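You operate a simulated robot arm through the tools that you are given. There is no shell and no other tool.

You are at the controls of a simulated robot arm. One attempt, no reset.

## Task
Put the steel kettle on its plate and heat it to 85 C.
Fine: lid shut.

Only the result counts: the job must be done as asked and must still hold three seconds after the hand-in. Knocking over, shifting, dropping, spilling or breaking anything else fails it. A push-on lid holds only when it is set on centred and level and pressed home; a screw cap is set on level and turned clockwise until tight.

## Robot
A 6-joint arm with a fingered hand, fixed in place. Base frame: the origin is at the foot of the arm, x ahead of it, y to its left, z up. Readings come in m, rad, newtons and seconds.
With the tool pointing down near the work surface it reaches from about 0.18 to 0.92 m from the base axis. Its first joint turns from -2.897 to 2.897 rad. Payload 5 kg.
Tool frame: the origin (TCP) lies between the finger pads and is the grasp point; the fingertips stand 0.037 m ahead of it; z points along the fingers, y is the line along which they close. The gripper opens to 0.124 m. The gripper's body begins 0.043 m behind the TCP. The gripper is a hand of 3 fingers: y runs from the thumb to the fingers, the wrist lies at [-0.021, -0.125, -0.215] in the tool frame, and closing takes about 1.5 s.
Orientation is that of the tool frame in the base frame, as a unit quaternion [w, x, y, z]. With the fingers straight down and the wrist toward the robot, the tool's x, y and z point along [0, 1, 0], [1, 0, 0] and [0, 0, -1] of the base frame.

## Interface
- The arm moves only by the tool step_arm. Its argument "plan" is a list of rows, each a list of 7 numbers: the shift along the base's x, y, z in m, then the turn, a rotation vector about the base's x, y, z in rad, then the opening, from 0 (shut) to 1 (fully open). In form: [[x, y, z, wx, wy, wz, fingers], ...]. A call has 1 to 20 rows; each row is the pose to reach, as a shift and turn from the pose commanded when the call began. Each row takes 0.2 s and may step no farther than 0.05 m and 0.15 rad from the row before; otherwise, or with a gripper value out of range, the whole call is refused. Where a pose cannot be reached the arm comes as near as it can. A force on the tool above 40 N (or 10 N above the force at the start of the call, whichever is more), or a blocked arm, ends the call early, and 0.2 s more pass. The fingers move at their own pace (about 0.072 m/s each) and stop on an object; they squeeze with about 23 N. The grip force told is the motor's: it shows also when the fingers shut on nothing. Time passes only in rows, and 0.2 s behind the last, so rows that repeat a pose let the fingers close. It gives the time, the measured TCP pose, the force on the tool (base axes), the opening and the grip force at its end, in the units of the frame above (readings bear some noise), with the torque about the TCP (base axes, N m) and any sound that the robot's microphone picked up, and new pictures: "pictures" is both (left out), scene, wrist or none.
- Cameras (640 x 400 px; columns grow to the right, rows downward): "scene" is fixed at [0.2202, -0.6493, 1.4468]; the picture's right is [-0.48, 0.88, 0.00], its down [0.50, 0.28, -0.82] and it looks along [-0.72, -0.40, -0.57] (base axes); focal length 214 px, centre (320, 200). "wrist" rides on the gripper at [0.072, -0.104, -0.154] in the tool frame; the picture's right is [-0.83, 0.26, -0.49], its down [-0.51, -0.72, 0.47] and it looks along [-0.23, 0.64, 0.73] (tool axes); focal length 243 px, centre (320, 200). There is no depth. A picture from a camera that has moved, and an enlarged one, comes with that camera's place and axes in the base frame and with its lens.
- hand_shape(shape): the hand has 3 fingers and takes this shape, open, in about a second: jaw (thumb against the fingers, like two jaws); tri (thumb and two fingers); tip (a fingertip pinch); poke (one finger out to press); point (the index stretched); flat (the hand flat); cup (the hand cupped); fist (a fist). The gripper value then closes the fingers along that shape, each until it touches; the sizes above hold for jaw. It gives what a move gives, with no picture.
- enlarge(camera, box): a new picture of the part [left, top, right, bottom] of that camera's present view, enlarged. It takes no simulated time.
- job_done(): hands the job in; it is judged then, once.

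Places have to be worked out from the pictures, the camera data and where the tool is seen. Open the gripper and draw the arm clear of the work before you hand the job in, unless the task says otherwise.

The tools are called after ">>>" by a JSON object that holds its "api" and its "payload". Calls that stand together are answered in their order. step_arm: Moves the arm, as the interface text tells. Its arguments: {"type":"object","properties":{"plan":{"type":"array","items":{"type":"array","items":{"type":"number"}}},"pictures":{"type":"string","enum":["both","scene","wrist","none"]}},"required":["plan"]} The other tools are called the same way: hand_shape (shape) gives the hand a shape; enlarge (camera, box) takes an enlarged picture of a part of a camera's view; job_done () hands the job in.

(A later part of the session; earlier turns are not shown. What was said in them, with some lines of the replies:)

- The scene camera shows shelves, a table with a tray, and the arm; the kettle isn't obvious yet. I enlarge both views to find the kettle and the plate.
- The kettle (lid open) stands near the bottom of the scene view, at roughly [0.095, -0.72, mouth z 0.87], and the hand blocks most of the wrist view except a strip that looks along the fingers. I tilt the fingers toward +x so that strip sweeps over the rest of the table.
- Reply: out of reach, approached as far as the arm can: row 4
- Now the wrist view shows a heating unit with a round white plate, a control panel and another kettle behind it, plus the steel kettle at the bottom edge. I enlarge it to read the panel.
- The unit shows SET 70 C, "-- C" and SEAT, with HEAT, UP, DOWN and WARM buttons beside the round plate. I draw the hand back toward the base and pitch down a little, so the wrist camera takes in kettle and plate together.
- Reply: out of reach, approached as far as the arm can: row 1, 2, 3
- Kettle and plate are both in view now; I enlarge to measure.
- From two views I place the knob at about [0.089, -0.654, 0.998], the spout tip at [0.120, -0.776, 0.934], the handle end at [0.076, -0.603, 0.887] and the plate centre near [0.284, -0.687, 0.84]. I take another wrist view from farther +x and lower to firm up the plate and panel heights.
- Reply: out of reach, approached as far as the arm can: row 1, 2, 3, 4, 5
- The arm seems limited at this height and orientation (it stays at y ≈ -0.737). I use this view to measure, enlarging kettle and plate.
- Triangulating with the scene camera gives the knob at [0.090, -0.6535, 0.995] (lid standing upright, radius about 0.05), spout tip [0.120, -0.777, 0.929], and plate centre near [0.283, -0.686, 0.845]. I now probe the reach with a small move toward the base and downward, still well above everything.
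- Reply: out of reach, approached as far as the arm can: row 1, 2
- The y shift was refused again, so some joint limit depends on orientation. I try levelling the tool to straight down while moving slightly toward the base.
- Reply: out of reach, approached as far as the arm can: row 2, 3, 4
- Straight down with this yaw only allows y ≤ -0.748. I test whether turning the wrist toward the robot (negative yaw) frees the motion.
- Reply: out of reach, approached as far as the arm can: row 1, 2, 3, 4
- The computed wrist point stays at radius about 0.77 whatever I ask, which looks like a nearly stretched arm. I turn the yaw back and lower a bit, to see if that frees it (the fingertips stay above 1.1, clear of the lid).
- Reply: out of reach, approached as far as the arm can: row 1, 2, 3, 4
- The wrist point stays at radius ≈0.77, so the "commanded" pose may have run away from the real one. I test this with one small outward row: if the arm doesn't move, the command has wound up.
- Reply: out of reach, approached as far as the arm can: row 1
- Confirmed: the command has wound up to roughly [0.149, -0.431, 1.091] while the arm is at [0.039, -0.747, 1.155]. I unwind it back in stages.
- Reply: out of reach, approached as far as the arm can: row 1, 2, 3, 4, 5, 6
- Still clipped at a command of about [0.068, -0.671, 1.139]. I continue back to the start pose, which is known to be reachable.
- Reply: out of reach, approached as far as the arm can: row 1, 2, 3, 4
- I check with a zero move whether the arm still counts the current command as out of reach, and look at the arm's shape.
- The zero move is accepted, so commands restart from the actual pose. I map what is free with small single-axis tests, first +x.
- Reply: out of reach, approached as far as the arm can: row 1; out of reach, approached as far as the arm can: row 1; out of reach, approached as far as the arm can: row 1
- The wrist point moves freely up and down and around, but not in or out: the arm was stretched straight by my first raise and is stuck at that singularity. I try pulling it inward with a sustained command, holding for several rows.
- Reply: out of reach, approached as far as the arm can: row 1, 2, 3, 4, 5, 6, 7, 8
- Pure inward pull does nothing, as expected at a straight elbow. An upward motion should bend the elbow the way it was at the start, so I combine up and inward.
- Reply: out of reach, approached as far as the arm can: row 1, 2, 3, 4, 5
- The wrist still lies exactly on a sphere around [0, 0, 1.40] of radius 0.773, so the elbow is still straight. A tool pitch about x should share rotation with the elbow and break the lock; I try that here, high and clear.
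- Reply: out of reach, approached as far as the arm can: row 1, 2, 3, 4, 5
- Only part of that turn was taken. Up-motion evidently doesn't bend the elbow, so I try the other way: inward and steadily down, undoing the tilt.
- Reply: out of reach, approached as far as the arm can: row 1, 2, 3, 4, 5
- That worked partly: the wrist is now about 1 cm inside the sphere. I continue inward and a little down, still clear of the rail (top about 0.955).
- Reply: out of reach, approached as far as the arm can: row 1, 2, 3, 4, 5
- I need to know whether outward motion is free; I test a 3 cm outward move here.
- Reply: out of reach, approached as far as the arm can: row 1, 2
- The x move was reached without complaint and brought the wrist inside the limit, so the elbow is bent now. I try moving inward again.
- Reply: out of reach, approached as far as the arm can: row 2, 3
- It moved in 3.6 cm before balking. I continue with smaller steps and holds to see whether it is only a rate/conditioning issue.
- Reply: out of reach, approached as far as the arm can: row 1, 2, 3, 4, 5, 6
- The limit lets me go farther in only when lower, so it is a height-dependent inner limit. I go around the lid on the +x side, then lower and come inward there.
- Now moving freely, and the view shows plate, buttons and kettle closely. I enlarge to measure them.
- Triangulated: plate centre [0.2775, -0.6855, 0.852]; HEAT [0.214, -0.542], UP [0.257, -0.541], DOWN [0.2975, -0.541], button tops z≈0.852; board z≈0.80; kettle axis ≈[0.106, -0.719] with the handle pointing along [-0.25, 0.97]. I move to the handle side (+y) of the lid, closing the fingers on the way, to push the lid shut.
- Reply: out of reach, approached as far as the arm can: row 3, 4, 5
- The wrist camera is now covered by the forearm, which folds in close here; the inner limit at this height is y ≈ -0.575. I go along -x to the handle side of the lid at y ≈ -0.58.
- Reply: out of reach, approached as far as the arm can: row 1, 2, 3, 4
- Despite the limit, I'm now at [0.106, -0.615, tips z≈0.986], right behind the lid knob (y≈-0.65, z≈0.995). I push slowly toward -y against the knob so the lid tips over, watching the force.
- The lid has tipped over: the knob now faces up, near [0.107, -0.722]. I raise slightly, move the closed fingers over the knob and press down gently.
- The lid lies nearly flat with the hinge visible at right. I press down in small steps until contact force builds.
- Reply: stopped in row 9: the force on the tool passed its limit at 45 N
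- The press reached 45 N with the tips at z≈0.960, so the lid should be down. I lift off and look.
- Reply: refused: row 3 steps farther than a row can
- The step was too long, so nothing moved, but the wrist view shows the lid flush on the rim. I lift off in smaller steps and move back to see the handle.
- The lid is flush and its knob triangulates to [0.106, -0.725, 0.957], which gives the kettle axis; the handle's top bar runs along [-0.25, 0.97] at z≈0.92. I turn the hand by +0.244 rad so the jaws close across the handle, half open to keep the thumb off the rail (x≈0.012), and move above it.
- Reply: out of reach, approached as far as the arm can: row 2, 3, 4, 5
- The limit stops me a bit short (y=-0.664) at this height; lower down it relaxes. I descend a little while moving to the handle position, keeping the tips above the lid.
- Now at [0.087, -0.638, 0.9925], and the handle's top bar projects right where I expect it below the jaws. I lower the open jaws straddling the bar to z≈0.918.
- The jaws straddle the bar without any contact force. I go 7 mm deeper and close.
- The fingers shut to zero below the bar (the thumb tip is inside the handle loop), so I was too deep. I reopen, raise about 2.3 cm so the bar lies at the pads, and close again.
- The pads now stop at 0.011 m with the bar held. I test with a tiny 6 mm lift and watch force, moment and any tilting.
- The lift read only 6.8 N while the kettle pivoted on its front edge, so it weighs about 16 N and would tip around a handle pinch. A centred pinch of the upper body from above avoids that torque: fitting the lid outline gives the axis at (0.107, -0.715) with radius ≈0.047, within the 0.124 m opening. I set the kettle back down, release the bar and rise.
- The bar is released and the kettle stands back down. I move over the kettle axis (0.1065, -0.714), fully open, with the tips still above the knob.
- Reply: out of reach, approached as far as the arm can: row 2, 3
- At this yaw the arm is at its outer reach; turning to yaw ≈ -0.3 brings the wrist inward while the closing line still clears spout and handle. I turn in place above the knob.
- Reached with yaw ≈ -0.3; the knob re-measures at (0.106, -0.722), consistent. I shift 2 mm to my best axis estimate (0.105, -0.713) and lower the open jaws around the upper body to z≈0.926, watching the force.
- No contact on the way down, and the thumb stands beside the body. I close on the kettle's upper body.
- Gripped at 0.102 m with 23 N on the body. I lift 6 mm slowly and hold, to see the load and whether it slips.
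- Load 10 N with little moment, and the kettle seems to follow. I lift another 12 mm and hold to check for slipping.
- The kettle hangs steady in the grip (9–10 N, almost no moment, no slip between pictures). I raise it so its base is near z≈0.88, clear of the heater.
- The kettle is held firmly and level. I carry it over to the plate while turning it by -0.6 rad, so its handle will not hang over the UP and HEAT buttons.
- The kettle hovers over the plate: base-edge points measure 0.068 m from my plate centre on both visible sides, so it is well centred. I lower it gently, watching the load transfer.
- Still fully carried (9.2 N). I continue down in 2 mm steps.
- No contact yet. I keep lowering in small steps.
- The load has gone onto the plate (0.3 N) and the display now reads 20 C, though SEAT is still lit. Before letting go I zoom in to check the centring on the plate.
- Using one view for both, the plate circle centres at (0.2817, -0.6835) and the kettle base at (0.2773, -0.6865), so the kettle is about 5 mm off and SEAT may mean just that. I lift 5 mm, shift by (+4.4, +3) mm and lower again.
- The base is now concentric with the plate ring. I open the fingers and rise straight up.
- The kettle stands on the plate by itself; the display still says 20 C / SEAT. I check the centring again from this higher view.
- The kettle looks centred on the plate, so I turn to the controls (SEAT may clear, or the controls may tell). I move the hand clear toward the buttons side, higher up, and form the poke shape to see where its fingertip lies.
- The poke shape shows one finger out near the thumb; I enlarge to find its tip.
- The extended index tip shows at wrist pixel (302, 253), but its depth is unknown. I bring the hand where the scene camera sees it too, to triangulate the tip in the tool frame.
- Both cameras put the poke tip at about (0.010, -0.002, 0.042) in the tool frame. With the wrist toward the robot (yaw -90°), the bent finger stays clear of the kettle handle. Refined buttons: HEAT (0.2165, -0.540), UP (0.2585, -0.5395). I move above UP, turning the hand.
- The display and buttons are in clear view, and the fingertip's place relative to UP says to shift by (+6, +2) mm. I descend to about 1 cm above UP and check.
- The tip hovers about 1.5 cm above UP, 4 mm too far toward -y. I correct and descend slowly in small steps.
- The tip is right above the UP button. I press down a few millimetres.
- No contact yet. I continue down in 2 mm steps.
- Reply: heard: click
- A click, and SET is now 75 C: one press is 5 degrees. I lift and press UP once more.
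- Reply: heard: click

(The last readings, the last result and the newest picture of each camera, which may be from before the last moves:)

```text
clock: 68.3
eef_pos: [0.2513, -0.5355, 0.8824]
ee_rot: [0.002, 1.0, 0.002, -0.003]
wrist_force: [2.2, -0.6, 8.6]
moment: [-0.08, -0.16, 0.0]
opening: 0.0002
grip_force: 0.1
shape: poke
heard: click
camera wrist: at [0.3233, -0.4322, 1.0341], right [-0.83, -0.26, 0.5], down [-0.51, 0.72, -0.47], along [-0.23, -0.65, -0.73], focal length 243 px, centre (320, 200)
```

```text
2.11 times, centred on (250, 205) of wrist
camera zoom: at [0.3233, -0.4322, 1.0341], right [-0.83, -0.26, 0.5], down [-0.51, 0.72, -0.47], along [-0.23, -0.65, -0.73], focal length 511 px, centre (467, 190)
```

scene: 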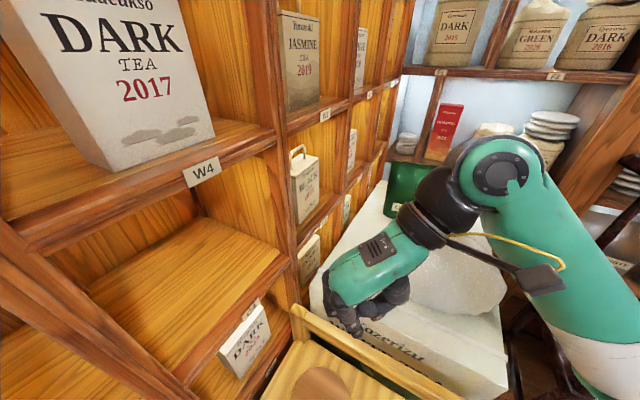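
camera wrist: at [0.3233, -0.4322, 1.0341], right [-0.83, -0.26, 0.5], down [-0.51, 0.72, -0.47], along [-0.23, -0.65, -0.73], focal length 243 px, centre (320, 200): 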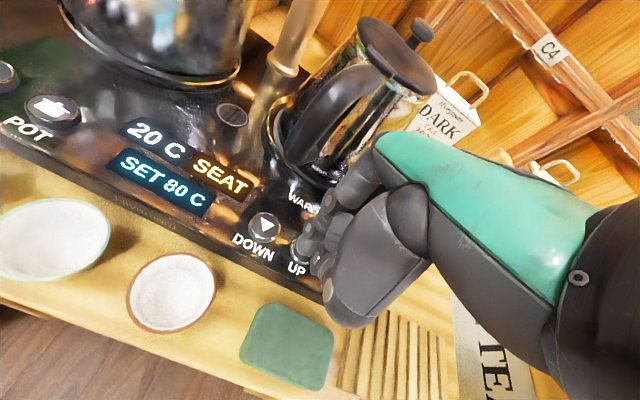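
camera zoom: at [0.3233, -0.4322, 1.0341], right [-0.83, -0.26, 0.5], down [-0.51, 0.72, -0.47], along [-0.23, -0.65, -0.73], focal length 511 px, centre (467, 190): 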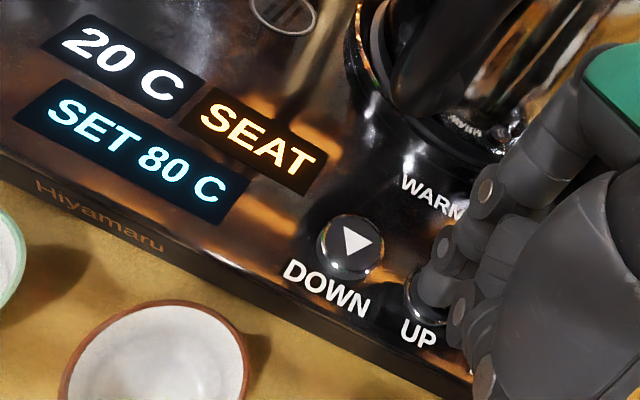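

SET now shows 80 C. One more press of UP the same way.

>>> {"api": "step_arm", "payload": {"plan": [[0, 0, 0.005, 0, 0, 0, 1], [0, 0, 0.01, 0, 0, 0, 1], [0, 0, 0.01, 0, 0, 0, 1], [0, 0, 0.005, 0, 0, 0, 1], [0, 0, 0.002, 0, 0, 0, 1], [0, 0, 0, 0, 0, 0, 1], [0, 0, 0.01, 0, 0, 0, 1], [0, 0, 0.03, 0, 0, 0, 1]], "pictures": "wrist"}}

>>> {"api": "enlarge", "payload": {"camera": "wrist", "box": [100, 110, 400, 300]}}

```text
clock: 70.1
eef_pos: [0.2506, -0.5365, 0.9103]
ee_rot: [0.002, 1.0, 0.001, -0.002]
wrist_force: [-0.6, -0.3, -0.9]
moment: [-0.01, 0.02, -0.01]
opening: 0.0
grip_force: 0.1
shape: poke
heard: click, click
camera wrist: at [0.3235, -0.4329, 1.0624], right [-0.83, -0.26, 0.5], down [-0.51, 0.72, -0.47], along [-0.23, -0.64, -0.73], focal length 243 px, centre (320, 200)
```

wrist: 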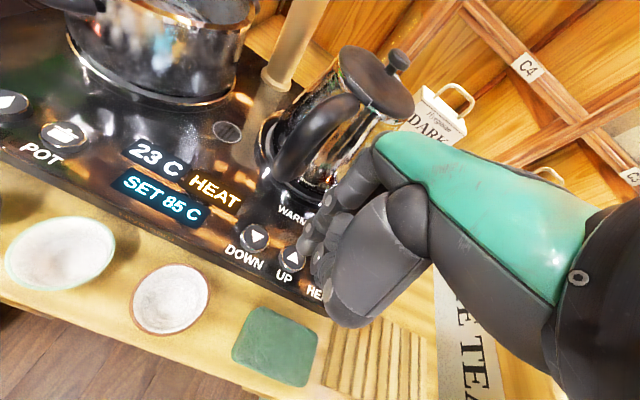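

```text
2.11 times, centred on (250, 205) of wrist
camera zoom: at [0.3235, -0.4329, 1.0624], right [-0.83, -0.26, 0.5], down [-0.51, 0.72, -0.47], along [-0.23, -0.64, -0.73], focal length 511 px, centre (467, 190)
```

zoom: 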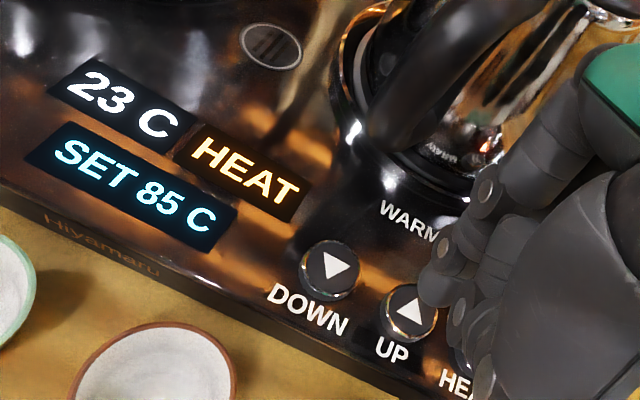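

Two clicks: SET is 85 C and the status has changed to HEAT with the temperature rising (23 C), so heating is on. I draw the hand up clear of everything, keeping the display in view, and wait.

>>> {"api": "step_arm", "payload": {"plan": [[0, 0, 0.03, 0, 0, 0, 1], [-0.01, 0.01, 0.06, 0, 0, 0, 1], [-0.02, 0.02, 0.09, 0, 0, 0, 1], [-0.03, 0.03, 0.12, 0, 0, 0, 1], [-0.03, 0.03, 0.12, 0, 0, 0, 1], [-0.03, 0.03, 0.12, 0, 0, 0, 1], [-0.03, 0.03, 0.12, 0, 0, 0, 1], [-0.03, 0.03, 0.12, 0, 0, 0, 1], [-0.03, 0.03, 0.12, 0, 0, 0, 1], [-0.03, 0.03, 0.12, 0, 0, 0, 1]], "pictures": "wrist"}}

>>> {"api": "enlarge", "payload": {"camera": "wrist", "box": [80, 110, 400, 320]}}

```text
clock: 72.3
eef_pos: [0.2212, -0.5059, 1.0323]
ee_rot: [0.001, 1.0, 0.002, -0.003]
wrist_force: [0.4, 1.8, -0.5]
moment: [0.0, -0.02, -0.01]
opening: 0.0002
grip_force: 0.0
shape: poke
camera wrist: at [0.2928, -0.4024, 1.1824], right [-0.83, -0.26, 0.5], down [-0.51, 0.72, -0.47], along [-0.23, -0.64, -0.73], focal length 243 px, centre (320, 200)
```

wrist: 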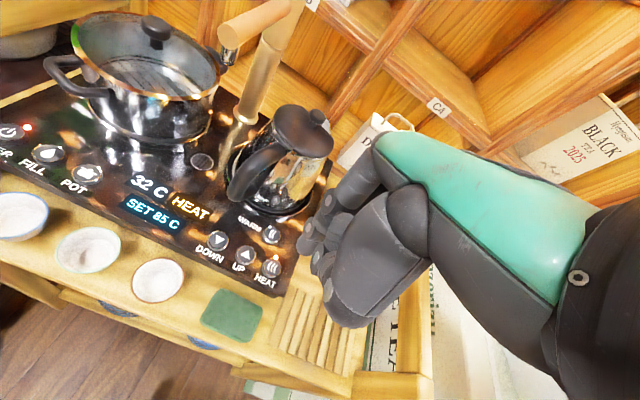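

```text
1.90 times, centred on (240, 215) of wrist
camera zoom: at [0.2928, -0.4024, 1.1824], right [-0.83, -0.26, 0.5], down [-0.51, 0.72, -0.47], along [-0.23, -0.64, -0.73], focal length 462 px, centre (472, 171)
```

zoom: 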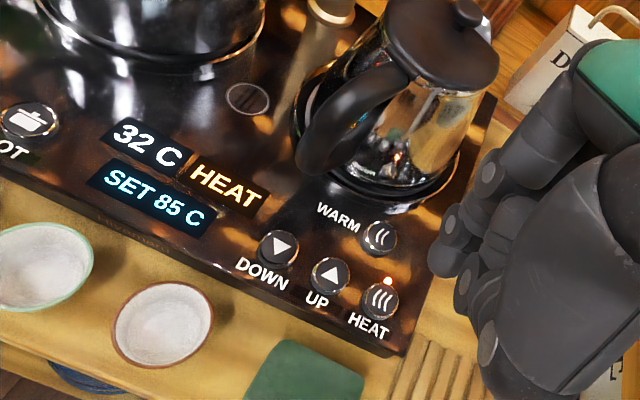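

The HEAT lamp is lit: 32 C, rising about 4 C per second, lid shut and kettle square on the plate. I wait with the hand still.

>>> {"api": "step_arm", "payload": {"plan": [[0, 0, 0, 0, 0, 0, 1], [0, 0, 0, 0, 0, 0, 1], [0, 0, 0, 0, 0, 0, 1], [0, 0, 0, 0, 0, 0, 1], [0, 0, 0, 0, 0, 0, 1], [0, 0, 0, 0, 0, 0, 1], [0, 0, 0, 0, 0, 0, 1], [0, 0, 0, 0, 0, 0, 1], [0, 0, 0, 0, 0, 0, 1], [0, 0, 0, 0, 0, 0, 1], [0, 0, 0, 0, 0, 0, 1], [0, 0, 0, 0, 0, 0, 1], [0, 0, 0, 0, 0, 0, 1], [0, 0, 0, 0, 0, 0, 1], [0, 0, 0, 0, 0, 0, 1], [0, 0, 0, 0, 0, 0, 1], [0, 0, 0, 0, 0, 0, 1], [0, 0, 0, 0, 0, 0, 1], [0, 0, 0, 0, 0, 0, 1], [0, 0, 0, 0, 0, 0, 1]], "pictures": "none"}}

>>> {"api": "step_arm", "payload": {"plan": [[0, 0, 0, 0, 0, 0, 1], [0, 0, 0, 0, 0, 0, 1], [0, 0, 0, 0, 0, 0, 1], [0, 0, 0, 0, 0, 0, 1], [0, 0, 0, 0, 0, 0, 1], [0, 0, 0, 0, 0, 0, 1], [0, 0, 0, 0, 0, 0, 1], [0, 0, 0, 0, 0, 0, 1], [0, 0, 0, 0, 0, 0, 1], [0, 0, 0, 0, 0, 0, 1], [0, 0, 0, 0, 0, 0, 1], [0, 0, 0, 0, 0, 0, 1], [0, 0, 0, 0, 0, 0, 1], [0, 0, 0, 0, 0, 0, 1], [0, 0, 0, 0, 0, 0, 1], [0, 0, 0, 0, 0, 0, 1], [0, 0, 0, 0, 0, 0, 1], [0, 0, 0, 0, 0, 0, 1], [0, 0, 0, 0, 0, 0, 1], [0, 0, 0, 0, 0, 0, 1]], "pictures": "wrist"}}

>>> {"api": "enlarge", "payload": {"camera": "wrist", "box": [80, 110, 400, 320]}}

```text
clock: 76.5
eef_pos: [0.22, -0.5066, 1.0311]
ee_rot: [0.001, 1.0, 0.002, -0.003]
wrist_force: [-0.2, 0.3, 0.4]
moment: [0.01, 0.02, -0.03]
opening: 0.0001
grip_force: 0.1
shape: poke
```

```text
clock: 80.7
eef_pos: [0.2204, -0.5059, 1.03]
ee_rot: [0.003, 1.0, 0.002, -0.002]
wrist_force: [0.0, 0.4, -0.7]
moment: [-0.02, 0.01, 0.02]
opening: 0.0001
grip_force: 0.2
shape: poke
camera wrist: at [0.2928, -0.4024, 1.1824], right [-0.83, -0.26, 0.5], down [-0.51, 0.72, -0.47], along [-0.23, -0.64, -0.73], focal length 243 px, centre (320, 200)
```

wrist: 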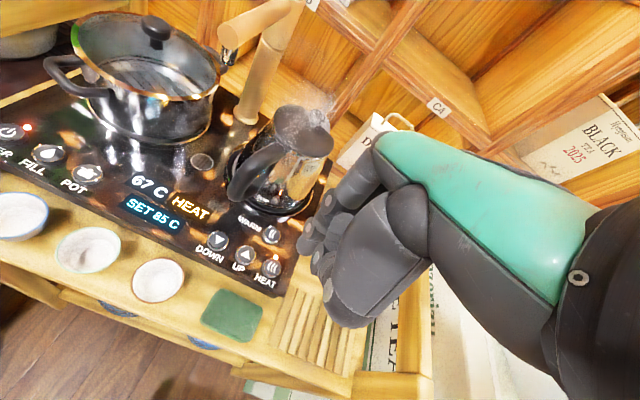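

```text
1.90 times, centred on (240, 215) of wrist
camera zoom: at [0.2928, -0.4024, 1.1824], right [-0.83, -0.26, 0.5], down [-0.51, 0.72, -0.47], along [-0.23, -0.64, -0.73], focal length 462 px, centre (472, 171)
```

zoom: 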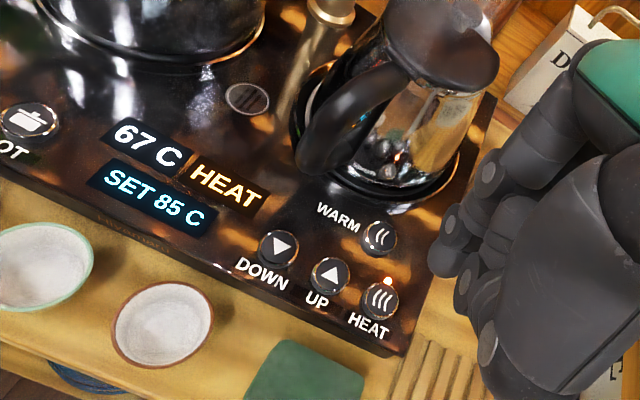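

67 C and steaming; about 4.5 s to go. I wait on and look again.

>>> {"api": "step_arm", "payload": {"plan": [[0, 0, 0, 0, 0, 0, 1], [0, 0, 0, 0, 0, 0, 1], [0, 0, 0, 0, 0, 0, 1], [0, 0, 0, 0, 0, 0, 1], [0, 0, 0, 0, 0, 0, 1], [0, 0, 0, 0, 0, 0, 1], [0, 0, 0, 0, 0, 0, 1], [0, 0, 0, 0, 0, 0, 1], [0, 0, 0, 0, 0, 0, 1], [0, 0, 0, 0, 0, 0, 1], [0, 0, 0, 0, 0, 0, 1], [0, 0, 0, 0, 0, 0, 1], [0, 0, 0, 0, 0, 0, 1], [0, 0, 0, 0, 0, 0, 1], [0, 0, 0, 0, 0, 0, 1], [0, 0, 0, 0, 0, 0, 1], [0, 0, 0, 0, 0, 0, 1], [0, 0, 0, 0, 0, 0, 1], [0, 0, 0, 0, 0, 0, 1], [0, 0, 0, 0, 0, 0, 1]], "pictures": "wrist"}}

>>> {"api": "enlarge", "payload": {"camera": "wrist", "box": [80, 110, 400, 320]}}

```text
clock: 84.9
eef_pos: [0.2195, -0.5068, 1.0307]
ee_rot: [0.002, 1.0, 0.002, -0.002]
wrist_force: [0.9, -0.2, 0.2]
moment: [0.01, 0.01, -0.01]
opening: 0.0
grip_force: 0.2
shape: poke
camera wrist: at [0.2928, -0.4024, 1.1824], right [-0.83, -0.26, 0.5], down [-0.51, 0.72, -0.47], along [-0.23, -0.64, -0.73], focal length 243 px, centre (320, 200)
```

wrist: 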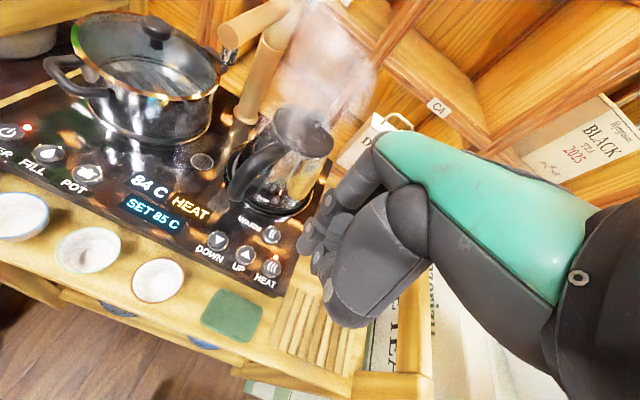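

```text
1.90 times, centred on (240, 215) of wrist
camera zoom: at [0.2928, -0.4024, 1.1824], right [-0.83, -0.26, 0.5], down [-0.51, 0.72, -0.47], along [-0.23, -0.64, -0.73], focal length 462 px, centre (472, 171)
```

zoom: 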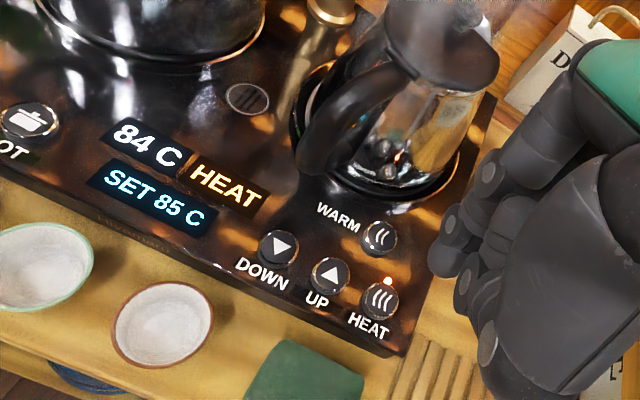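

84 C now. I wait a second more to see what it does at 85.

>>> {"api": "step_arm", "payload": {"plan": [[0, 0, 0, 0, 0, 0, 1], [0, 0, 0, 0, 0, 0, 1], [0, 0, 0, 0, 0, 0, 1], [0, 0, 0, 0, 0, 0, 1]], "pictures": "wrist"}}

>>> {"api": "enlarge", "payload": {"camera": "wrist", "box": [80, 110, 400, 320]}}

```text
clock: 85.9
eef_pos: [0.2212, -0.506, 1.0301]
ee_rot: [0.001, 1.0, 0.002, -0.003]
wrist_force: [-0.5, 0.0, 0.0]
moment: [-0.01, 0.01, 0.0]
opening: 0.0
grip_force: 0.0
shape: poke
camera wrist: at [0.2928, -0.4024, 1.1824], right [-0.83, -0.26, 0.5], down [-0.51, 0.72, -0.47], along [-0.23, -0.64, -0.73], focal length 243 px, centre (320, 200)
```

wrist: 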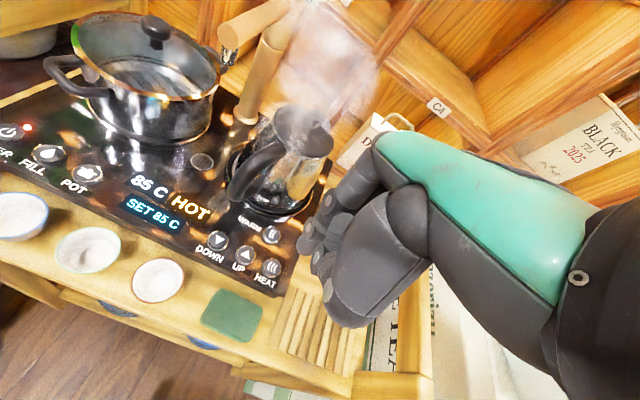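

```text
1.90 times, centred on (240, 215) of wrist
camera zoom: at [0.2928, -0.4024, 1.1824], right [-0.83, -0.26, 0.5], down [-0.51, 0.72, -0.47], along [-0.23, -0.64, -0.73], focal length 462 px, centre (472, 171)
```

zoom: 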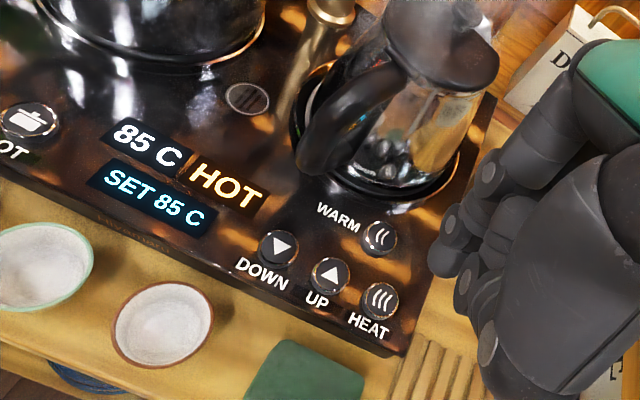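

It reached 85 C, shows HOT, and the heater has switched itself off. I check that the lid is shut before finishing.

>>> {"api": "enlarge", "payload": {"camera": "wrist", "box": [210, 80, 350, 230]}}

>>> {"api": "step_arm", "payload": {"plan": [[-0.01, 0.01, 0.04, 0, 0, 0, 1], [-0.02, 0.02, 0.08, 0, 0, 0, 1]], "pictures": "none"}}

>>> {"api": "hand_shape", "payload": {"shape": "jaw"}}

>>> {"api": "step_arm", "payload": {"plan": [[0, 0, 0, 0, 0, 0, 1]], "pictures": "both"}}

>>> {"api": "enlarge", "payload": {"camera": "wrist", "box": [80, 110, 400, 320]}}

```text
2.67 times, centred on (280, 155) of wrist
camera zoom: at [0.2928, -0.4024, 1.1824], right [-0.83, -0.26, 0.5], down [-0.51, 0.72, -0.47], along [-0.23, -0.64, -0.73], focal length 647 px, centre (427, 320)
```

zoom: 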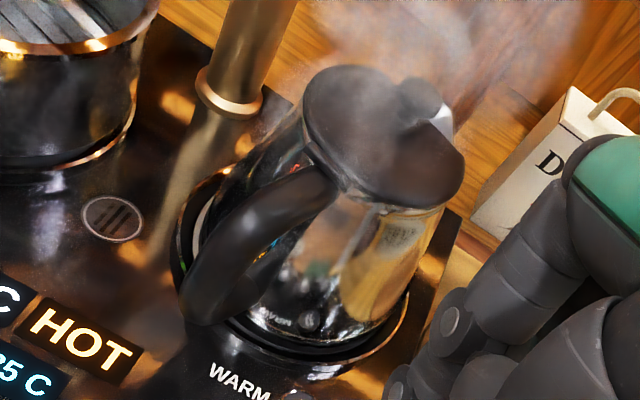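

```text
clock: 86.5
eef_pos: [0.1978, -0.4864, 1.1108]
ee_rot: [0.002, 1.0, 0.001, -0.002]
wrist_force: [0.0, -0.2, 0.2]
moment: [0.01, 0.0, -0.02]
opening: 0.0
grip_force: 0.1
shape: poke
```

```text
clock: 87.4
eef_pos: [0.1968, -0.487, 1.1101]
ee_rot: [0.002, 1.0, 0.002, -0.002]
wrist_force: [0.4, 0.0, 0.1]
moment: [0.01, 0.01, 0.03]
opening: 0.1239
grip_force: 0.0
shape: jaw
```

```text
clock: 87.8
eef_pos: [0.1966, -0.4873, 1.1109]
ee_rot: [0.002, 1.0, 0.002, -0.004]
wrist_force: [-0.6, 0.2, 0.1]
moment: [-0.02, -0.02, 0.0]
opening: 0.1243
grip_force: 0.1
shape: jaw
camera wrist: at [0.2689, -0.3829, 1.2623], right [-0.83, -0.26, 0.5], down [-0.51, 0.72, -0.47], along [-0.23, -0.64, -0.73], focal length 243 px, centre (320, 200)
```

scene: 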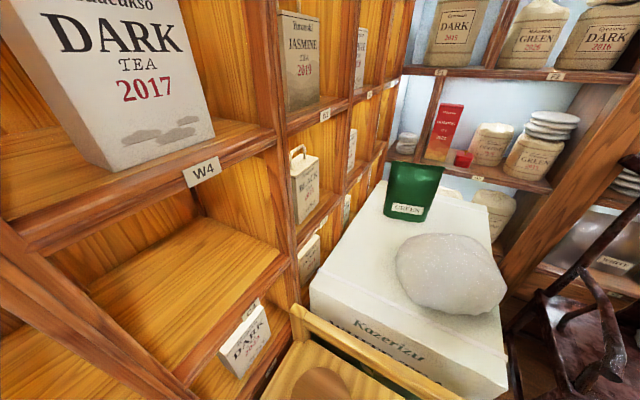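
wrist: 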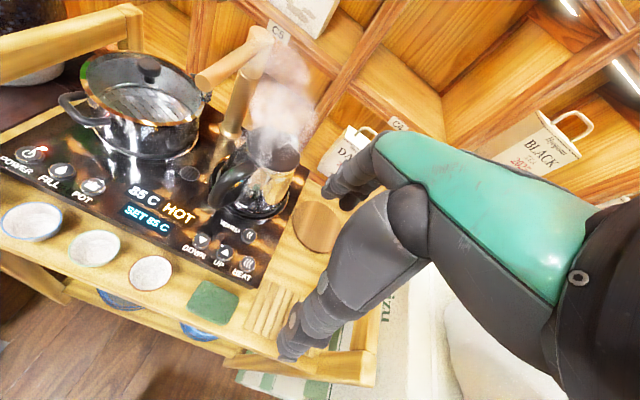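

```text
1.90 times, centred on (240, 215) of wrist
camera zoom: at [0.2689, -0.3829, 1.2623], right [-0.83, -0.26, 0.5], down [-0.51, 0.72, -0.47], along [-0.23, -0.64, -0.73], focal length 462 px, centre (472, 171)
```

zoom: 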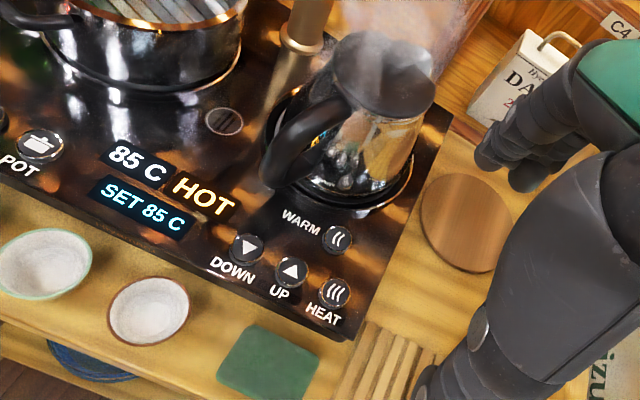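

The display holds at 85 C / HOT with SET at 85 C. The kettle stands on its plate with the lid flush on the rim, the hand is open and clear, and I see nothing else disturbed. I hand the job in.

>>> {"api": "job_done", "payload": {}}

```text
The job is handed in.
```

The steel kettle is on its plate with the lid shut, and the water was at 85 C when I handed the job in. The display read 85 C, SET 85 C and HOT, and the heater had switched itself off.

- **Lid:** I tipped it shut from behind its knob and pressed it down. It sat flush on the rim in the last close-up.
- **Kettle:** I lifted it by its upper body, because lifting by the handle tipped it. It is centred on the plate to within a few millimetres, with the handle turned away from the UP and HEAT buttons.
- **Heating:** I pressed UP three times, from 70 C to 85 C. On the last press a second click sounded and heating started. The thumb probably touched HEAT, since I did not press it separately.
- **Display:** SEAT stayed lit after I set the kettle down, then cleared when heating began.
- **End state:** the hand was open and clear of the work, and I saw nothing else shifted or spilled.
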